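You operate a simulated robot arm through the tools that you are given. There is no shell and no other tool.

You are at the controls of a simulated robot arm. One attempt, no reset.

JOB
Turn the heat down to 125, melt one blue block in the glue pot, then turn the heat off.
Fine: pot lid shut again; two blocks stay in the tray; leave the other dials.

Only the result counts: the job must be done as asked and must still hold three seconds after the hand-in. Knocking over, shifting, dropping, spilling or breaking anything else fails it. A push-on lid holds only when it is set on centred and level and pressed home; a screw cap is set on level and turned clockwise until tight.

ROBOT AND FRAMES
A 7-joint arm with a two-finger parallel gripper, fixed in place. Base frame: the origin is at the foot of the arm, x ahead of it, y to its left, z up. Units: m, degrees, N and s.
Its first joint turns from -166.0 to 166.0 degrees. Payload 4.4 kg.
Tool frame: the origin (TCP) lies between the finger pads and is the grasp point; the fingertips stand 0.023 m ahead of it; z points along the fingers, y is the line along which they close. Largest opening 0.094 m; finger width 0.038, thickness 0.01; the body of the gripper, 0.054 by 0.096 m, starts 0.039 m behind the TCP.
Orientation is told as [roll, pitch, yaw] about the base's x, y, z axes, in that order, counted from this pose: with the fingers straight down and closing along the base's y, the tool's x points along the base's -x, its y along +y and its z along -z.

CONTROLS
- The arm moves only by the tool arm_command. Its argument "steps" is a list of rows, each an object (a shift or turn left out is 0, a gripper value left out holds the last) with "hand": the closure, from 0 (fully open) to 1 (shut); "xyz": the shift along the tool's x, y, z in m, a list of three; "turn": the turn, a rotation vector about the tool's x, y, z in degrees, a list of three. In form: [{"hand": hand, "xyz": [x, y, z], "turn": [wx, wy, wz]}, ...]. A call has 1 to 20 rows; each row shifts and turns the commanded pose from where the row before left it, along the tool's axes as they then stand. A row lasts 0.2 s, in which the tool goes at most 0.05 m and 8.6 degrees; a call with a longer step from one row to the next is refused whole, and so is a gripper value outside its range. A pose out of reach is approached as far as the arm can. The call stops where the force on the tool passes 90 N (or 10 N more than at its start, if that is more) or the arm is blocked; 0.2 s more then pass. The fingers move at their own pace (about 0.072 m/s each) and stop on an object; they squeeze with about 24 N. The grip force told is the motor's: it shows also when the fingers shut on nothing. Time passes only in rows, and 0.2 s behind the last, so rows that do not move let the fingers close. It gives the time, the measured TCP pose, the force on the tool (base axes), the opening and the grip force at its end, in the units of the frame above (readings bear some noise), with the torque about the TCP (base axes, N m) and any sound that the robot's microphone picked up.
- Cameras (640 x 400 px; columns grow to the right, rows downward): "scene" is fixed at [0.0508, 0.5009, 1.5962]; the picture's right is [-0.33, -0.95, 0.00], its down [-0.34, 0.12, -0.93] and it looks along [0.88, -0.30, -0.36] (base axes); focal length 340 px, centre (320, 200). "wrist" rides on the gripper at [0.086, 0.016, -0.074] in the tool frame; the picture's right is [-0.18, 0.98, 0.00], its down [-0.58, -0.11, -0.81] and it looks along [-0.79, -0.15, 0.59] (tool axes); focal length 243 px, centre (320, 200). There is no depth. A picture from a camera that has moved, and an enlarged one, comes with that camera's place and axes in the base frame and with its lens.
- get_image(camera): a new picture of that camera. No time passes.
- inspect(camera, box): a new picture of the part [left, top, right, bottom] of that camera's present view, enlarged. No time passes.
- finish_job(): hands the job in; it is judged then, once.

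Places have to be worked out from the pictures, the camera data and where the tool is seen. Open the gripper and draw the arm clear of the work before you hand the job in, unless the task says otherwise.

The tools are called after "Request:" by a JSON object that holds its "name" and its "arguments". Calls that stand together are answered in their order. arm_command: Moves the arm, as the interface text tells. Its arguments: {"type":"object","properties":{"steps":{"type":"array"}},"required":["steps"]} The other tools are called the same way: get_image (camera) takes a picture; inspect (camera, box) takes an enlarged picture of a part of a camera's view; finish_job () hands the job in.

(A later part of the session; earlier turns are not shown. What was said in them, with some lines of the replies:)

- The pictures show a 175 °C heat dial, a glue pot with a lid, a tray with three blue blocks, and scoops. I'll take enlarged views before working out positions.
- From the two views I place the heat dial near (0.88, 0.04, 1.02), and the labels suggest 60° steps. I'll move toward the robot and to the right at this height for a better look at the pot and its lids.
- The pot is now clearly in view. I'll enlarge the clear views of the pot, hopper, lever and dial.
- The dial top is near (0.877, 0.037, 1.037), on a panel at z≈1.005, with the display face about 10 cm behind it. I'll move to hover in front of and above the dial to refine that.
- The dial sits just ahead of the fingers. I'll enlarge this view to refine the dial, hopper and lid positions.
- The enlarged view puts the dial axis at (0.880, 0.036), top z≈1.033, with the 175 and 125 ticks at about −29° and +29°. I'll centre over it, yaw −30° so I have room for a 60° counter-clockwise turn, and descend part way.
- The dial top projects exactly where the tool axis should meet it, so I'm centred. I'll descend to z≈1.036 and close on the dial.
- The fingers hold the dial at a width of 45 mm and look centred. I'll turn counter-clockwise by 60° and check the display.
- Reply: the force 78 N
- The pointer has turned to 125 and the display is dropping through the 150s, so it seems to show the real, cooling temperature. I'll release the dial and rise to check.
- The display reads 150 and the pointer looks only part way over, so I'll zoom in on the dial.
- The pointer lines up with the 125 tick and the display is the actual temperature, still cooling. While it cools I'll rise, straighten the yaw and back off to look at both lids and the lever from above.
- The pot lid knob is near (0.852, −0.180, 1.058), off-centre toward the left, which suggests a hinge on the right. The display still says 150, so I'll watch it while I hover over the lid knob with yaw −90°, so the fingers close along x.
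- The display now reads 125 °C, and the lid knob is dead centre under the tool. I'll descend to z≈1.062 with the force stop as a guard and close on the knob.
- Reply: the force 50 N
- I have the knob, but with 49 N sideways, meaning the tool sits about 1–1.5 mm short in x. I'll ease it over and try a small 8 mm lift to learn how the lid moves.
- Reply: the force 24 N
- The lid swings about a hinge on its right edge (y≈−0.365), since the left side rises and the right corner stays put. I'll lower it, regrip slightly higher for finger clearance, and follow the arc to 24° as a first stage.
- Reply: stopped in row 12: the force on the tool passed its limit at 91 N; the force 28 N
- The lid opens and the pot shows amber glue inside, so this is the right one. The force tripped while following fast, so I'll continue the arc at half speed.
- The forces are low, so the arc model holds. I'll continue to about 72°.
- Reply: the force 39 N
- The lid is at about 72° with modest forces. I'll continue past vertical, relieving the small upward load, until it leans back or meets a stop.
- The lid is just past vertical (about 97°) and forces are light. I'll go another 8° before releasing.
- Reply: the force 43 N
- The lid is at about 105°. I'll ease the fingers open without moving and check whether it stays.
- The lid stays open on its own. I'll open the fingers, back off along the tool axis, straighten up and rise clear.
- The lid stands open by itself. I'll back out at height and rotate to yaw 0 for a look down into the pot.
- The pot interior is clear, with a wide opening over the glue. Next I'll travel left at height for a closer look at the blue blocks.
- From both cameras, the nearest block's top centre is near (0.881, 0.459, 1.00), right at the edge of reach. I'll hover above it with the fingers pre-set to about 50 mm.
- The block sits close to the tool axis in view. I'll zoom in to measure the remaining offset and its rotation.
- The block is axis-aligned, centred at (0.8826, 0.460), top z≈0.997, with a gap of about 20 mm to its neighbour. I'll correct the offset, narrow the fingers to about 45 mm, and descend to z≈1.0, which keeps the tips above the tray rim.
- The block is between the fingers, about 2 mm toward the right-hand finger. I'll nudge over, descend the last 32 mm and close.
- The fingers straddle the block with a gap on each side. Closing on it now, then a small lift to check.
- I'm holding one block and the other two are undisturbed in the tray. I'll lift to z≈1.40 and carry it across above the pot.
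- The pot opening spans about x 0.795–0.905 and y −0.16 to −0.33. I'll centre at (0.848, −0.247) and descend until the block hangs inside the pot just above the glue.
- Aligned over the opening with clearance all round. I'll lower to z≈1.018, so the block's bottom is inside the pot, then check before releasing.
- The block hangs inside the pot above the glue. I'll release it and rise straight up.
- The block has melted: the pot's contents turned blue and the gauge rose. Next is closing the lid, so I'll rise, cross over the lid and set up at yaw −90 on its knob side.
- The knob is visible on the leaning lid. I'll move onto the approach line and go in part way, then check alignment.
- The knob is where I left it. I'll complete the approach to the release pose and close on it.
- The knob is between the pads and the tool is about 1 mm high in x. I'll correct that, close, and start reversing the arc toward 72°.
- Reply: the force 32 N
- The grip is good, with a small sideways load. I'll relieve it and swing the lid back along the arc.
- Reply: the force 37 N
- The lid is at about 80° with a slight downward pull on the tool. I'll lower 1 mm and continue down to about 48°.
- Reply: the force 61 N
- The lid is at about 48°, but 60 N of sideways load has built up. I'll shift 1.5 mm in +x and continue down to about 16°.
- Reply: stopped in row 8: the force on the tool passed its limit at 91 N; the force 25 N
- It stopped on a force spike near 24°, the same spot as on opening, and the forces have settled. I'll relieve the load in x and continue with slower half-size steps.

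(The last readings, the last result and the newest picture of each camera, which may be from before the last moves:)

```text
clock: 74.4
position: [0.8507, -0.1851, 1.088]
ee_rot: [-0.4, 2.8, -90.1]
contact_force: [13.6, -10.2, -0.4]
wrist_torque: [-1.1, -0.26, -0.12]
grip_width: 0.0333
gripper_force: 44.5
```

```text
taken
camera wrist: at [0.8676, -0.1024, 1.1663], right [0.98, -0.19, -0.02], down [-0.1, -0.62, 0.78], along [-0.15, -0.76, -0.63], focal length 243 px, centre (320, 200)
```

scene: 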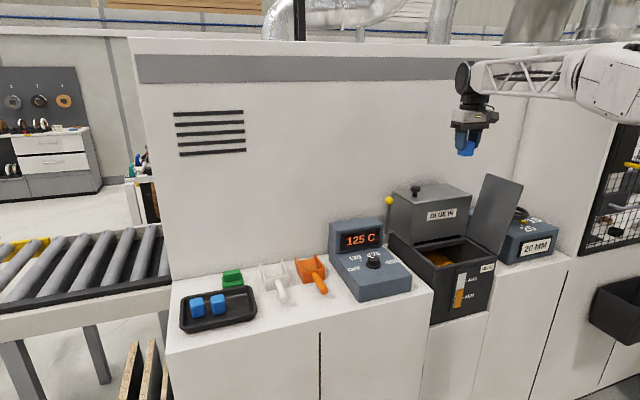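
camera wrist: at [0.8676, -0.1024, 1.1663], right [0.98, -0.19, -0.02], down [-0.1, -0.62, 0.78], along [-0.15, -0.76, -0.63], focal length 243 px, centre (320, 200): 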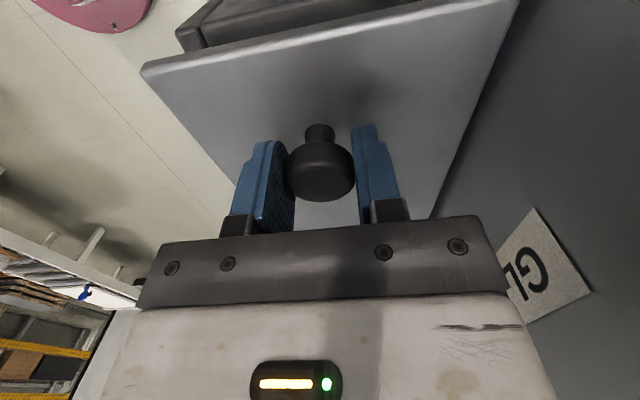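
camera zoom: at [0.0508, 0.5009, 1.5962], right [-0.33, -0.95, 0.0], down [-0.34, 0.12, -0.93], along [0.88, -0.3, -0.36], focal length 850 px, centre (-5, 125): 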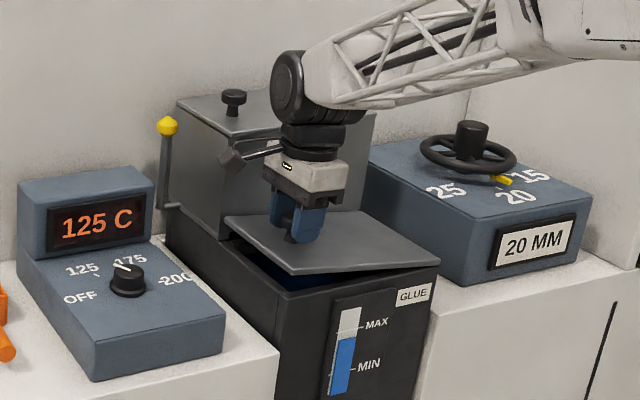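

The lid is about 8° from shut with light forces. I'll lower it the last 26 mm slowly until it seats.

Request:
{"name": "arm_command", "arguments": {"steps": [{"hand": 1, "xyz": [0.0012, 0, 0.0065], "turn": [0, -0.7, 0]}, {"xyz": [0.0012, 0, 0.0065], "turn": [0, -0.7, 0]}, {"xyz": [0.0013, 0, 0.0065], "turn": [0, -0.7, 0]}, {"xyz": [0.0013, 0, 0.0055], "turn": [0, -0.7, 0]}, {}]}}

Request:
{"name": "inspect", "arguments": {"camera": "scene", "box": [370, 170, 530, 300]}}

Request:
{"name": "get_image", "arguments": {"camera": "wrist"}}

```text
clock: 75.6
position: [0.8517, -0.1794, 1.0634]
ee_rot: [-0.5, 0.0, -90.1]
contact_force: [-3.8, -3.4, 3.4]
wrist_torque: [-0.9, 0.02, 0.05]
grip_width: 0.0333
gripper_force: 45.3
```

```text
3.08 times, centred on (450, 235) of scene
camera zoom: at [0.0508, 0.5009, 1.5962], right [-0.33, -0.95, 0.0], down [-0.34, 0.12, -0.93], along [0.88, -0.3, -0.36], focal length 1046 px, centre (-80, 92)
```

zoom: 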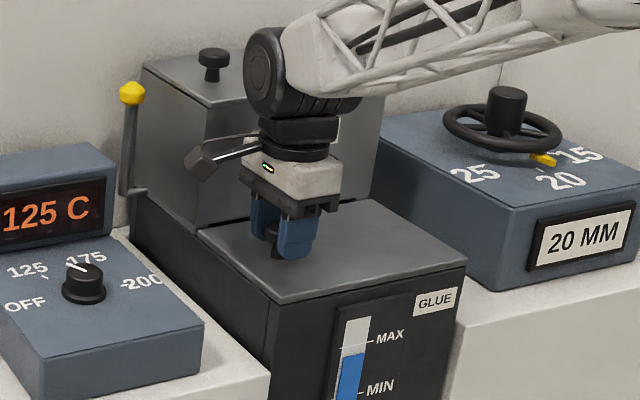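

```text
taken
camera wrist: at [0.8677, -0.0927, 1.1374], right [0.98, -0.19, -0.01], down [-0.1, -0.58, 0.81], along [-0.15, -0.79, -0.59], focal length 243 px, centre (320, 200)
```

wrist: 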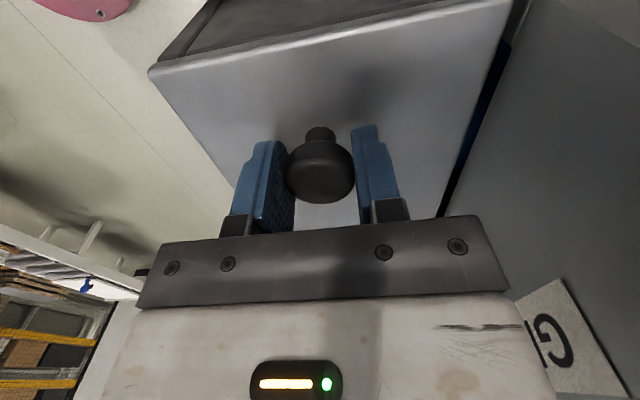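

It's nearly seated. I'll press down in small steps to feel for contact.

Request:
{"name": "arm_command", "arguments": {"steps": [{"hand": 1, "xyz": [0.0003, 0, 0.002]}, {"xyz": [0, 0, 0.002]}, {}]}}

```text
clock: 76.4
position: [0.8503, -0.18, 1.0609]
ee_rot: [-0.3, -0.1, -90.1]
contact_force: [-6.0, 7.9, 36.9]
wrist_torque: [0.05, 0.13, 0.0]
grip_width: 0.0338
gripper_force: 45.1
```

The 37 N upward reaction shows the lid is seated. I'll release, rise clear and check it.

Request:
{"name": "arm_command", "arguments": {"steps": [{"hand": 0.3}, {"hand": 0.3}, {"hand": 0.3}, {"xyz": [0, 0, -0.03]}, {"xyz": [0, 0, -0.045]}, {"xyz": [0, 0, -0.045]}, {"xyz": [0, 0, -0.045]}, {"xyz": [0, 0, -0.045]}, {"xyz": [0, 0, -0.045]}, {}]}}

Request:
{"name": "inspect", "arguments": {"camera": "scene", "box": [370, 170, 530, 300]}}

Request:
{"name": "get_image", "arguments": {"camera": "wrist"}}

```text
clock: 78.6
position: [0.8479, -0.1759, 1.311]
ee_rot: [-0.4, 0.0, -90.1]
contact_force: [0.9, -1.5, -0.2]
wrist_torque: [-0.04, 0.0, 0.01]
grip_width: 0.0659
gripper_force: 0.1
```

```text
3.08 times, centred on (450, 235) of scene
camera zoom: at [0.0508, 0.5009, 1.5962], right [-0.33, -0.95, 0.0], down [-0.34, 0.12, -0.93], along [0.88, -0.3, -0.36], focal length 1046 px, centre (-80, 92)
```

zoom: 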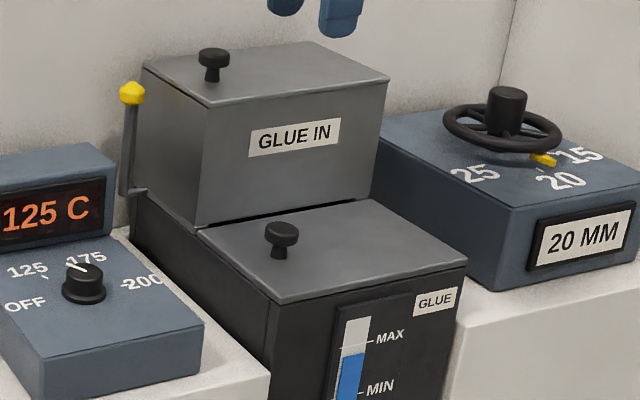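

```text
taken
camera wrist: at [0.8653, -0.0886, 1.3861], right [0.98, -0.19, -0.01], down [-0.1, -0.58, 0.81], along [-0.15, -0.79, -0.59], focal length 243 px, centre (320, 200)
```

wrist: 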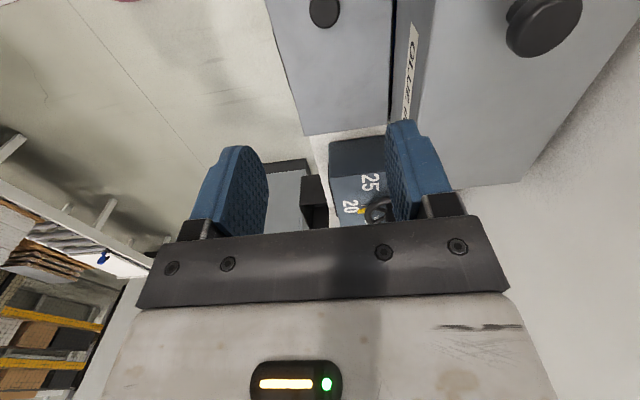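

The lid is fully down and flush, as at the start. For the dial I'll keep yaw −90, since a 60° turn ends at −30, and hover above it to check alignment.

Request:
{"name": "arm_command", "arguments": {"steps": [{"hand": 0.2, "xyz": [0.0424, 0.0062, 0]}, {"xyz": [0.0424, 0.0062, 0]}, {"xyz": [0.0424, 0.0062, 0]}, {"xyz": [0.0424, 0.0062, 0]}, {"xyz": [0.0424, 0.0062, 0]}, {"xyz": [0, 0, 0.048]}, {"xyz": [0, 0, 0.048]}, {"xyz": [0, 0, 0.048]}, {"xyz": [0, 0, 0.048]}, {}, {}]}}

Request:
{"name": "inspect", "arguments": {"camera": "scene", "box": [320, 170, 440, 310]}}

Request:
{"name": "get_image", "arguments": {"camera": "wrist"}}

Request:
{"name": "inspect", "arguments": {"camera": "wrist", "box": [240, 30, 400, 150]}}

```text
clock: 81.0
position: [0.88, 0.0342, 1.1237]
ee_rot: [-0.5, 0.0, -90.2]
contact_force: [0.8, -0.6, -0.6]
wrist_torque: [0.01, -0.02, -0.03]
grip_width: 0.0751
gripper_force: 0.0
```

```text
2.86 times, centred on (380, 240) of scene
camera zoom: at [0.0508, 0.5009, 1.5962], right [-0.33, -0.95, 0.0], down [-0.34, 0.12, -0.93], along [0.88, -0.3, -0.36], focal length 971 px, centre (149, 86)
```

zoom: 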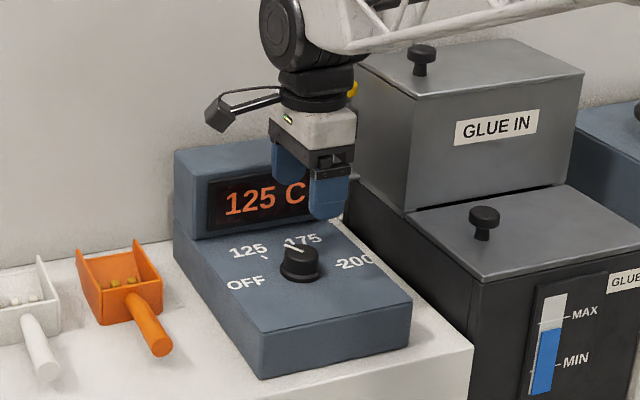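

```text
taken
camera wrist: at [0.8978, 0.1203, 1.1984], right [0.98, -0.19, -0.01], down [-0.1, -0.58, 0.81], along [-0.15, -0.79, -0.59], focal length 243 px, centre (320, 200)
```

wrist: 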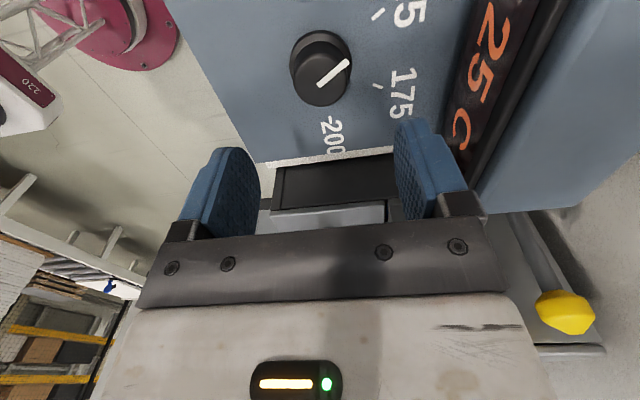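

```text
3.33 times, centred on (320, 90) of wrist
camera zoom: at [0.8978, 0.1203, 1.1984], right [0.98, -0.19, -0.01], down [-0.1, -0.58, 0.81], along [-0.15, -0.79, -0.59], focal length 809 px, centre (320, 567)
```

zoom: 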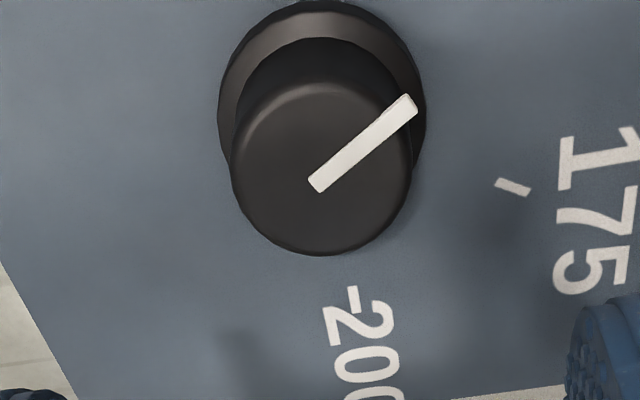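

The dial is centred in x and about 1.5–2 mm further in y than the tool. I'll correct, descend to z≈1.037 and grip.

Request:
{"name": "arm_command", "arguments": {"steps": [{"hand": 0.2, "xyz": [0.0017, 0, 0]}, {"xyz": [0, 0, 0.035]}, {"xyz": [0, 0, 0.035]}, {"xyz": [0, 0, 0.016]}, {}, {"hand": 1}, {"hand": 1}, {"hand": 1}, {"hand": 1}, {}]}}

Request:
{"name": "get_image", "arguments": {"camera": "wrist"}}

```text
clock: 83.2
position: [0.8802, 0.0353, 1.0336]
ee_rot: [-0.6, 0.0, -90.1]
contact_force: [-30.1, -0.3, 1.8]
wrist_torque: [0.05, 0.66, -0.01]
grip_width: 0.0453
gripper_force: 45.2
```

```text
taken
camera wrist: at [0.8979, 0.1217, 1.1082], right [0.98, -0.19, -0.01], down [-0.1, -0.58, 0.81], along [-0.15, -0.79, -0.59], focal length 243 px, centre (320, 200)
```

wrist: 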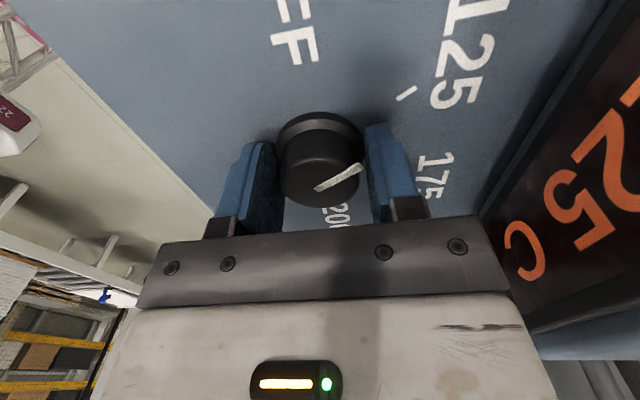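

The grip holds with 30 N in −x, so the dial axis is about 1 mm further in −x. I'll shift that way, then turn 60° counter-clockwise to OFF.

Request:
{"name": "arm_command", "arguments": {"steps": [{"hand": 1, "xyz": [0, -0.0009, 0]}, {"turn": [0, 0, -6]}, {"turn": [0, 0, -6]}, {"turn": [0, 0, -6]}, {"turn": [0, 0, -6]}, {"turn": [0, 0, -6]}, {"turn": [0, 0, -6]}, {"turn": [0, 0, -6]}, {"turn": [0, 0, -6]}, {"turn": [0, 0, -6]}, {"turn": [0, 0, -6]}, {}]}}

Request:
{"name": "get_image", "arguments": {"camera": "wrist"}}

Request:
{"name": "inspect", "arguments": {"camera": "scene", "box": [320, 170, 440, 310]}}

```text
clock: 85.8
position: [0.8794, 0.035, 1.0348]
ee_rot: [-0.3, 0.6, -29.9]
contact_force: [20.1, 28.1, -35.3]
wrist_torque: [0.45, -0.19, 0.0]
grip_width: 0.0453
gripper_force: 44.9
```

```text
taken
camera wrist: at [0.8148, 0.0925, 1.1094], right [0.65, 0.76, -0.01], down [0.46, -0.39, 0.8], along [0.61, -0.53, -0.6], focal length 243 px, centre (320, 200)
```

wrist: 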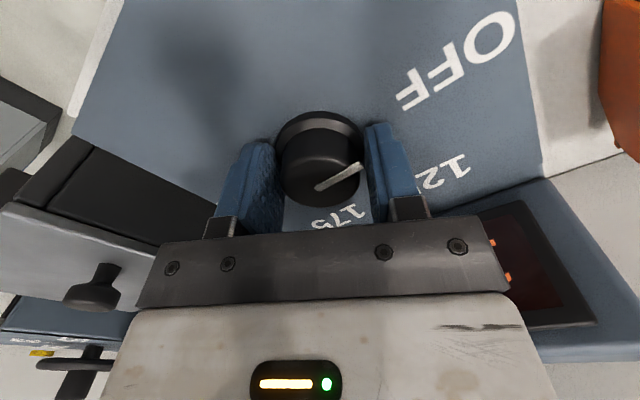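

```text
2.86 times, centred on (380, 240) of scene
camera zoom: at [0.0508, 0.5009, 1.5962], right [-0.33, -0.95, 0.0], down [-0.34, 0.12, -0.93], along [0.88, -0.3, -0.36], focal length 971 px, centre (149, 86)
```

zoom: 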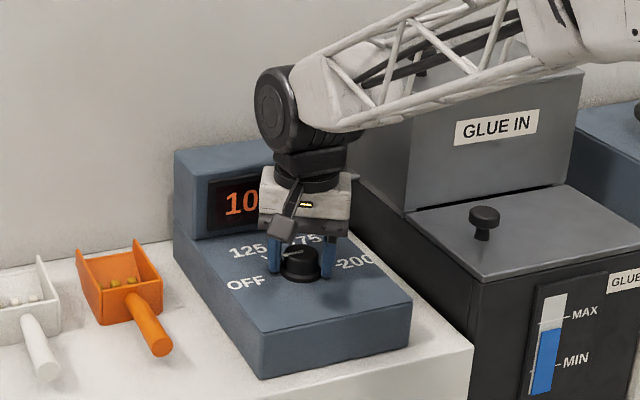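

The dial turned with the hand and the temperature is falling. I'll release, rise and check the pointer against OFF.

Request:
{"name": "arm_command", "arguments": {"steps": [{"hand": 0.2}, {"hand": 0.2}, {"hand": 0.2}, {"xyz": [0, 0, -0.03]}, {"xyz": [0, 0, -0.045]}, {"xyz": [0, 0, -0.045]}, {"xyz": [0, 0, -0.045]}, {}]}}

Request:
{"name": "get_image", "arguments": {"camera": "wrist"}}

Request:
{"name": "inspect", "arguments": {"camera": "wrist", "box": [230, 0, 430, 130]}}

Request:
{"name": "inspect", "arguments": {"camera": "scene", "box": [320, 210, 420, 310]}}

```text
clock: 87.6
position: [0.8811, 0.0362, 1.2026]
ee_rot: [-0.3, 0.5, -30.1]
contact_force: [0.3, 0.2, -0.5]
wrist_torque: [-0.02, 0.02, -0.02]
grip_width: 0.075
gripper_force: 0.0
```

```text
taken
camera wrist: at [0.8159, 0.0943, 1.2776], right [0.65, 0.76, -0.01], down [0.45, -0.39, 0.8], along [0.61, -0.53, -0.6], focal length 243 px, centre (320, 200)
```

wrist: 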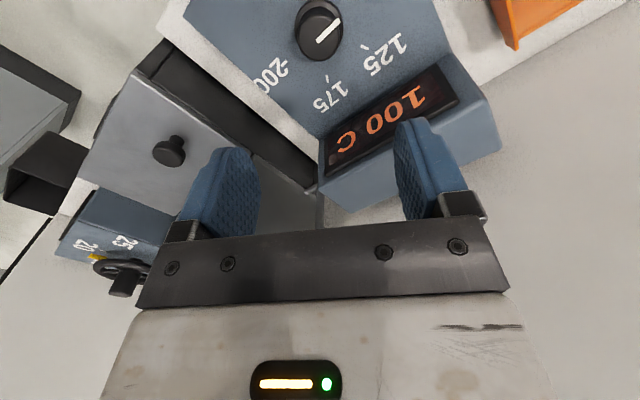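

```text
3.08 times, centred on (330, 65) of wrist
camera zoom: at [0.8159, 0.0943, 1.2776], right [0.65, 0.76, -0.01], down [0.45, -0.39, 0.8], along [0.61, -0.53, -0.6], focal length 746 px, centre (289, 615)
```

zoom: 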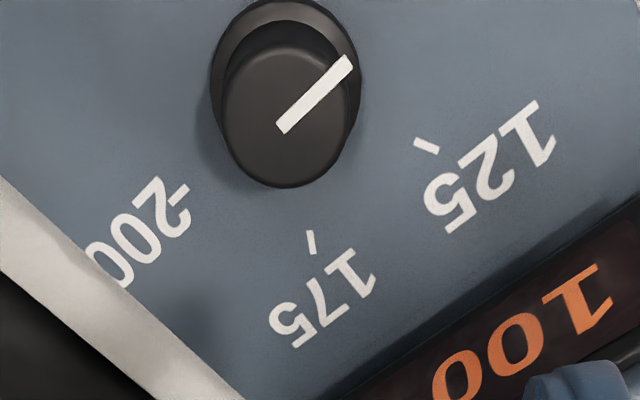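

```text
4.00 times, centred on (370, 260) of scene
camera zoom: at [0.0508, 0.5009, 1.5962], right [-0.33, -0.95, 0.0], down [-0.34, 0.12, -0.93], along [0.88, -0.3, -0.36], focal length 1359 px, centre (120, -40)
```

zoom: 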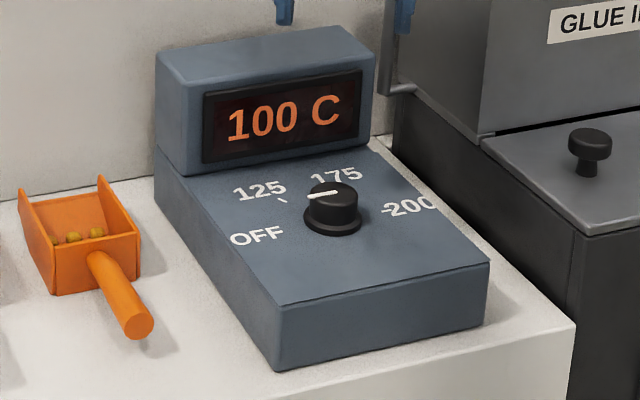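

The pointer works out at about 90°, aligned with OFF, and the display has dropped to 100. I'll move the arm back clear and wait to see it keep falling.

Request:
{"name": "arm_command", "arguments": {"steps": [{"hand": 0, "xyz": [0, 0, -0.045]}, {"xyz": [0, 0, -0.045]}, {"xyz": [0, 0, -0.045]}, {"xyz": [0, 0, -0.045]}, {"xyz": [0.04, 0, 0], "turn": [0, 0, -7.5]}, {"xyz": [0.04, 0, 0], "turn": [0, 0, -7.5]}, {"xyz": [0.04, 0, 0], "turn": [0, 0, -7.5]}, {"xyz": [0.04, 0, 0], "turn": [0, 0, -7.5]}, {"xyz": [0.04, 0, 0]}, {"xyz": [0.04, 0, 0]}, {}, {}, {}, {}, {}, {}, {}, {}]}}

Request:
{"name": "get_image", "arguments": {"camera": "scene"}}

Request:
{"name": "inspect", "arguments": {"camera": "scene", "box": [320, 170, 500, 310]}}

Request:
{"name": "inspect", "arguments": {"camera": "scene", "box": [170, 240, 340, 340]}}

Request:
{"name": "get_image", "arguments": {"camera": "wrist"}}

```text
clock: 91.4
position: [0.654, 0.0828, 1.3823]
ee_rot: [0.1, 0.5, -0.1]
contact_force: [-0.6, 0.1, -0.1]
wrist_torque: [0.0, 0.0, 0.02]
grip_width: 0.094
gripper_force: 0.1
```

```text
taken
```

scene: 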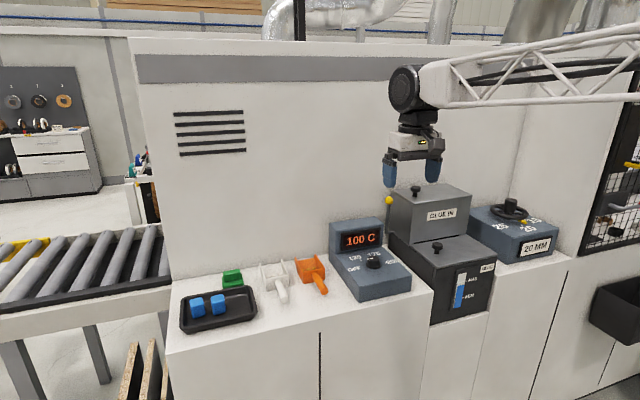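

```text
2.86 times, centred on (410, 240) of scene
camera zoom: at [0.0508, 0.5009, 1.5962], right [-0.33, -0.95, 0.0], down [-0.34, 0.12, -0.93], along [0.88, -0.3, -0.36], focal length 971 px, centre (63, 86)
```

zoom: 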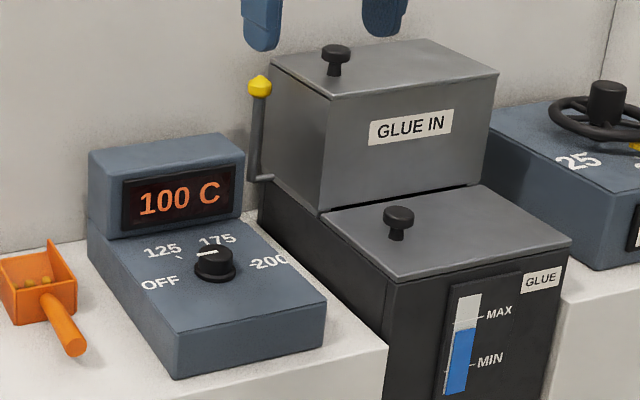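

```text
3.76 times, centred on (255, 290) of scene
camera zoom: at [0.0508, 0.5009, 1.5962], right [-0.33, -0.95, 0.0], down [-0.34, 0.12, -0.93], along [0.88, -0.3, -0.36], focal length 1279 px, centre (565, -139)
```

zoom: 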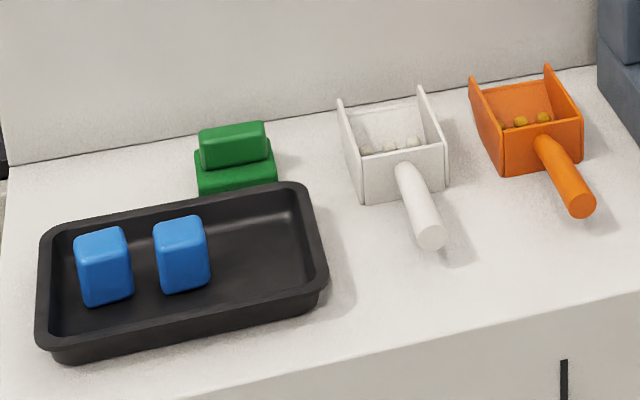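

```text
taken
camera wrist: at [0.5684, 0.1, 1.4568], right [0.19, 0.98, 0.0], down [0.59, -0.11, 0.8], along [0.79, -0.15, -0.6], focal length 243 px, centre (320, 200)
```

wrist: 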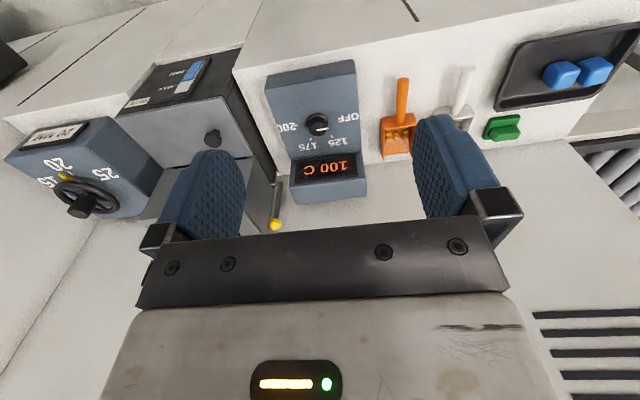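

The dial points at OFF, the lid is shut, two blocks remain and the thickness dial is unchanged. I'll wait a few seconds more to confirm the temperature keeps falling.

Request:
{"name": "arm_command", "arguments": {"steps": [{}, {}, {}, {}, {}, {}, {}, {}, {}, {}, {}, {}, {}, {}, {}, {}, {}, {}, {}, {}]}}

Request:
{"name": "inspect", "arguments": {"camera": "scene", "box": [330, 210, 420, 310]}}

Request:
{"name": "inspect", "arguments": {"camera": "wrist", "box": [250, 60, 390, 200]}}

Request:
{"name": "inspect", "arguments": {"camera": "wrist", "box": [0, 40, 280, 240]}}

```text
clock: 95.6
position: [0.6544, 0.0831, 1.381]
ee_rot: [-0.1, 0.5, -0.1]
contact_force: [0.4, 0.2, 0.3]
wrist_torque: [0.0, -0.03, 0.0]
grip_width: 0.094
gripper_force: 0.1
```

```text
4.00 times, centred on (375, 260) of scene
camera zoom: at [0.0508, 0.5009, 1.5962], right [-0.33, -0.95, 0.0], down [-0.34, 0.12, -0.93], along [0.88, -0.3, -0.36], focal length 1359 px, centre (100, -40)
```

zoom: 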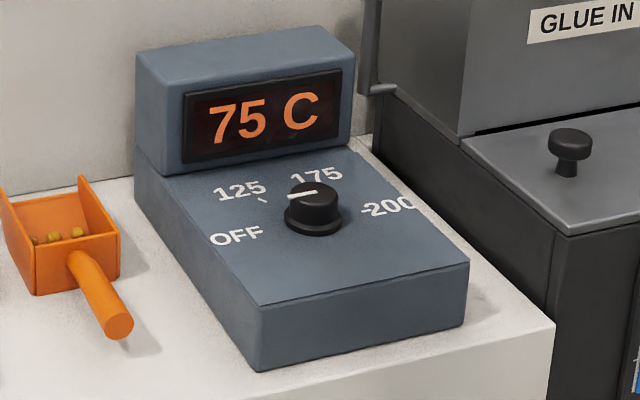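

```text
2.86 times, centred on (320, 130) of wrist
camera zoom: at [0.5684, 0.1, 1.4568], right [0.19, 0.98, 0.0], down [0.59, -0.11, 0.8], along [0.79, -0.15, -0.6], focal length 693 px, centre (320, 400)
```

zoom: 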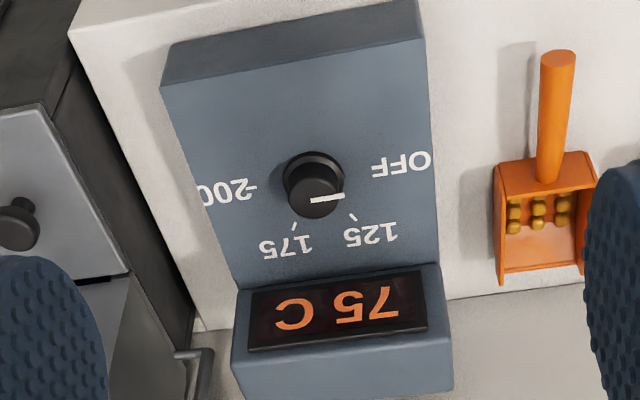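

```text
2.00 times, centred on (140, 140) of wrist
camera zoom: at [0.5684, 0.1, 1.4568], right [0.19, 0.98, 0.0], down [0.59, -0.11, 0.8], along [0.79, -0.15, -0.6], focal length 485 px, centre (680, 320)
```

zoom: 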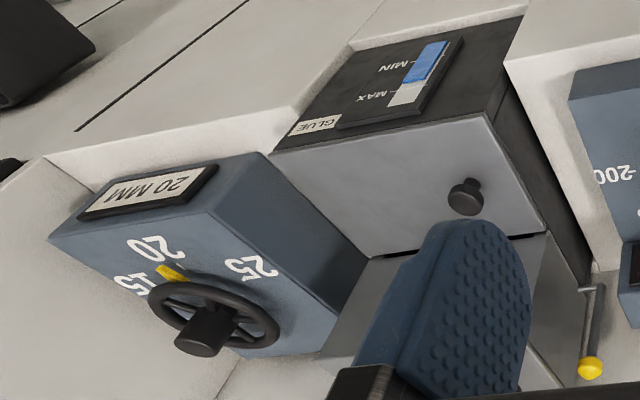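

The temperature is down to 75 and still falling with the dial at OFF. The lid is shut, the blue glue is in the pot, two blocks are in the tray, and the 20 mm dial is untouched. The gripper is open and clear, so I'm handing in.

Request:
{"name": "finish_job", "arguments": {}}

```text
The job is handed in.
```

I finished the job and handed it in; I don't have the verdict yet.

- **Heat:** I turned the dial down to 125 and the display settled at 125 °C before the block went in. After the melt I turned it to OFF. The display was at 75 °C and still falling at my last look.
- **Block:** One blue block went into the glue pot and melted. The glue turned blue and the gauge rose, staying below MAX.
- **Lid:** The pot lid is shut again. I pressed it down until it seated, and it sits flush as it did at the start.
- **Everything else:** Two blue blocks remain in the tray, and the 20 mm dial, the lever and the hopper lid were left alone.

Twice while swinging the lid, once opening and once closing, the force limit tripped at about 91 N. I slowed down after each, and I saw no damage or shift in the pictures afterwards.
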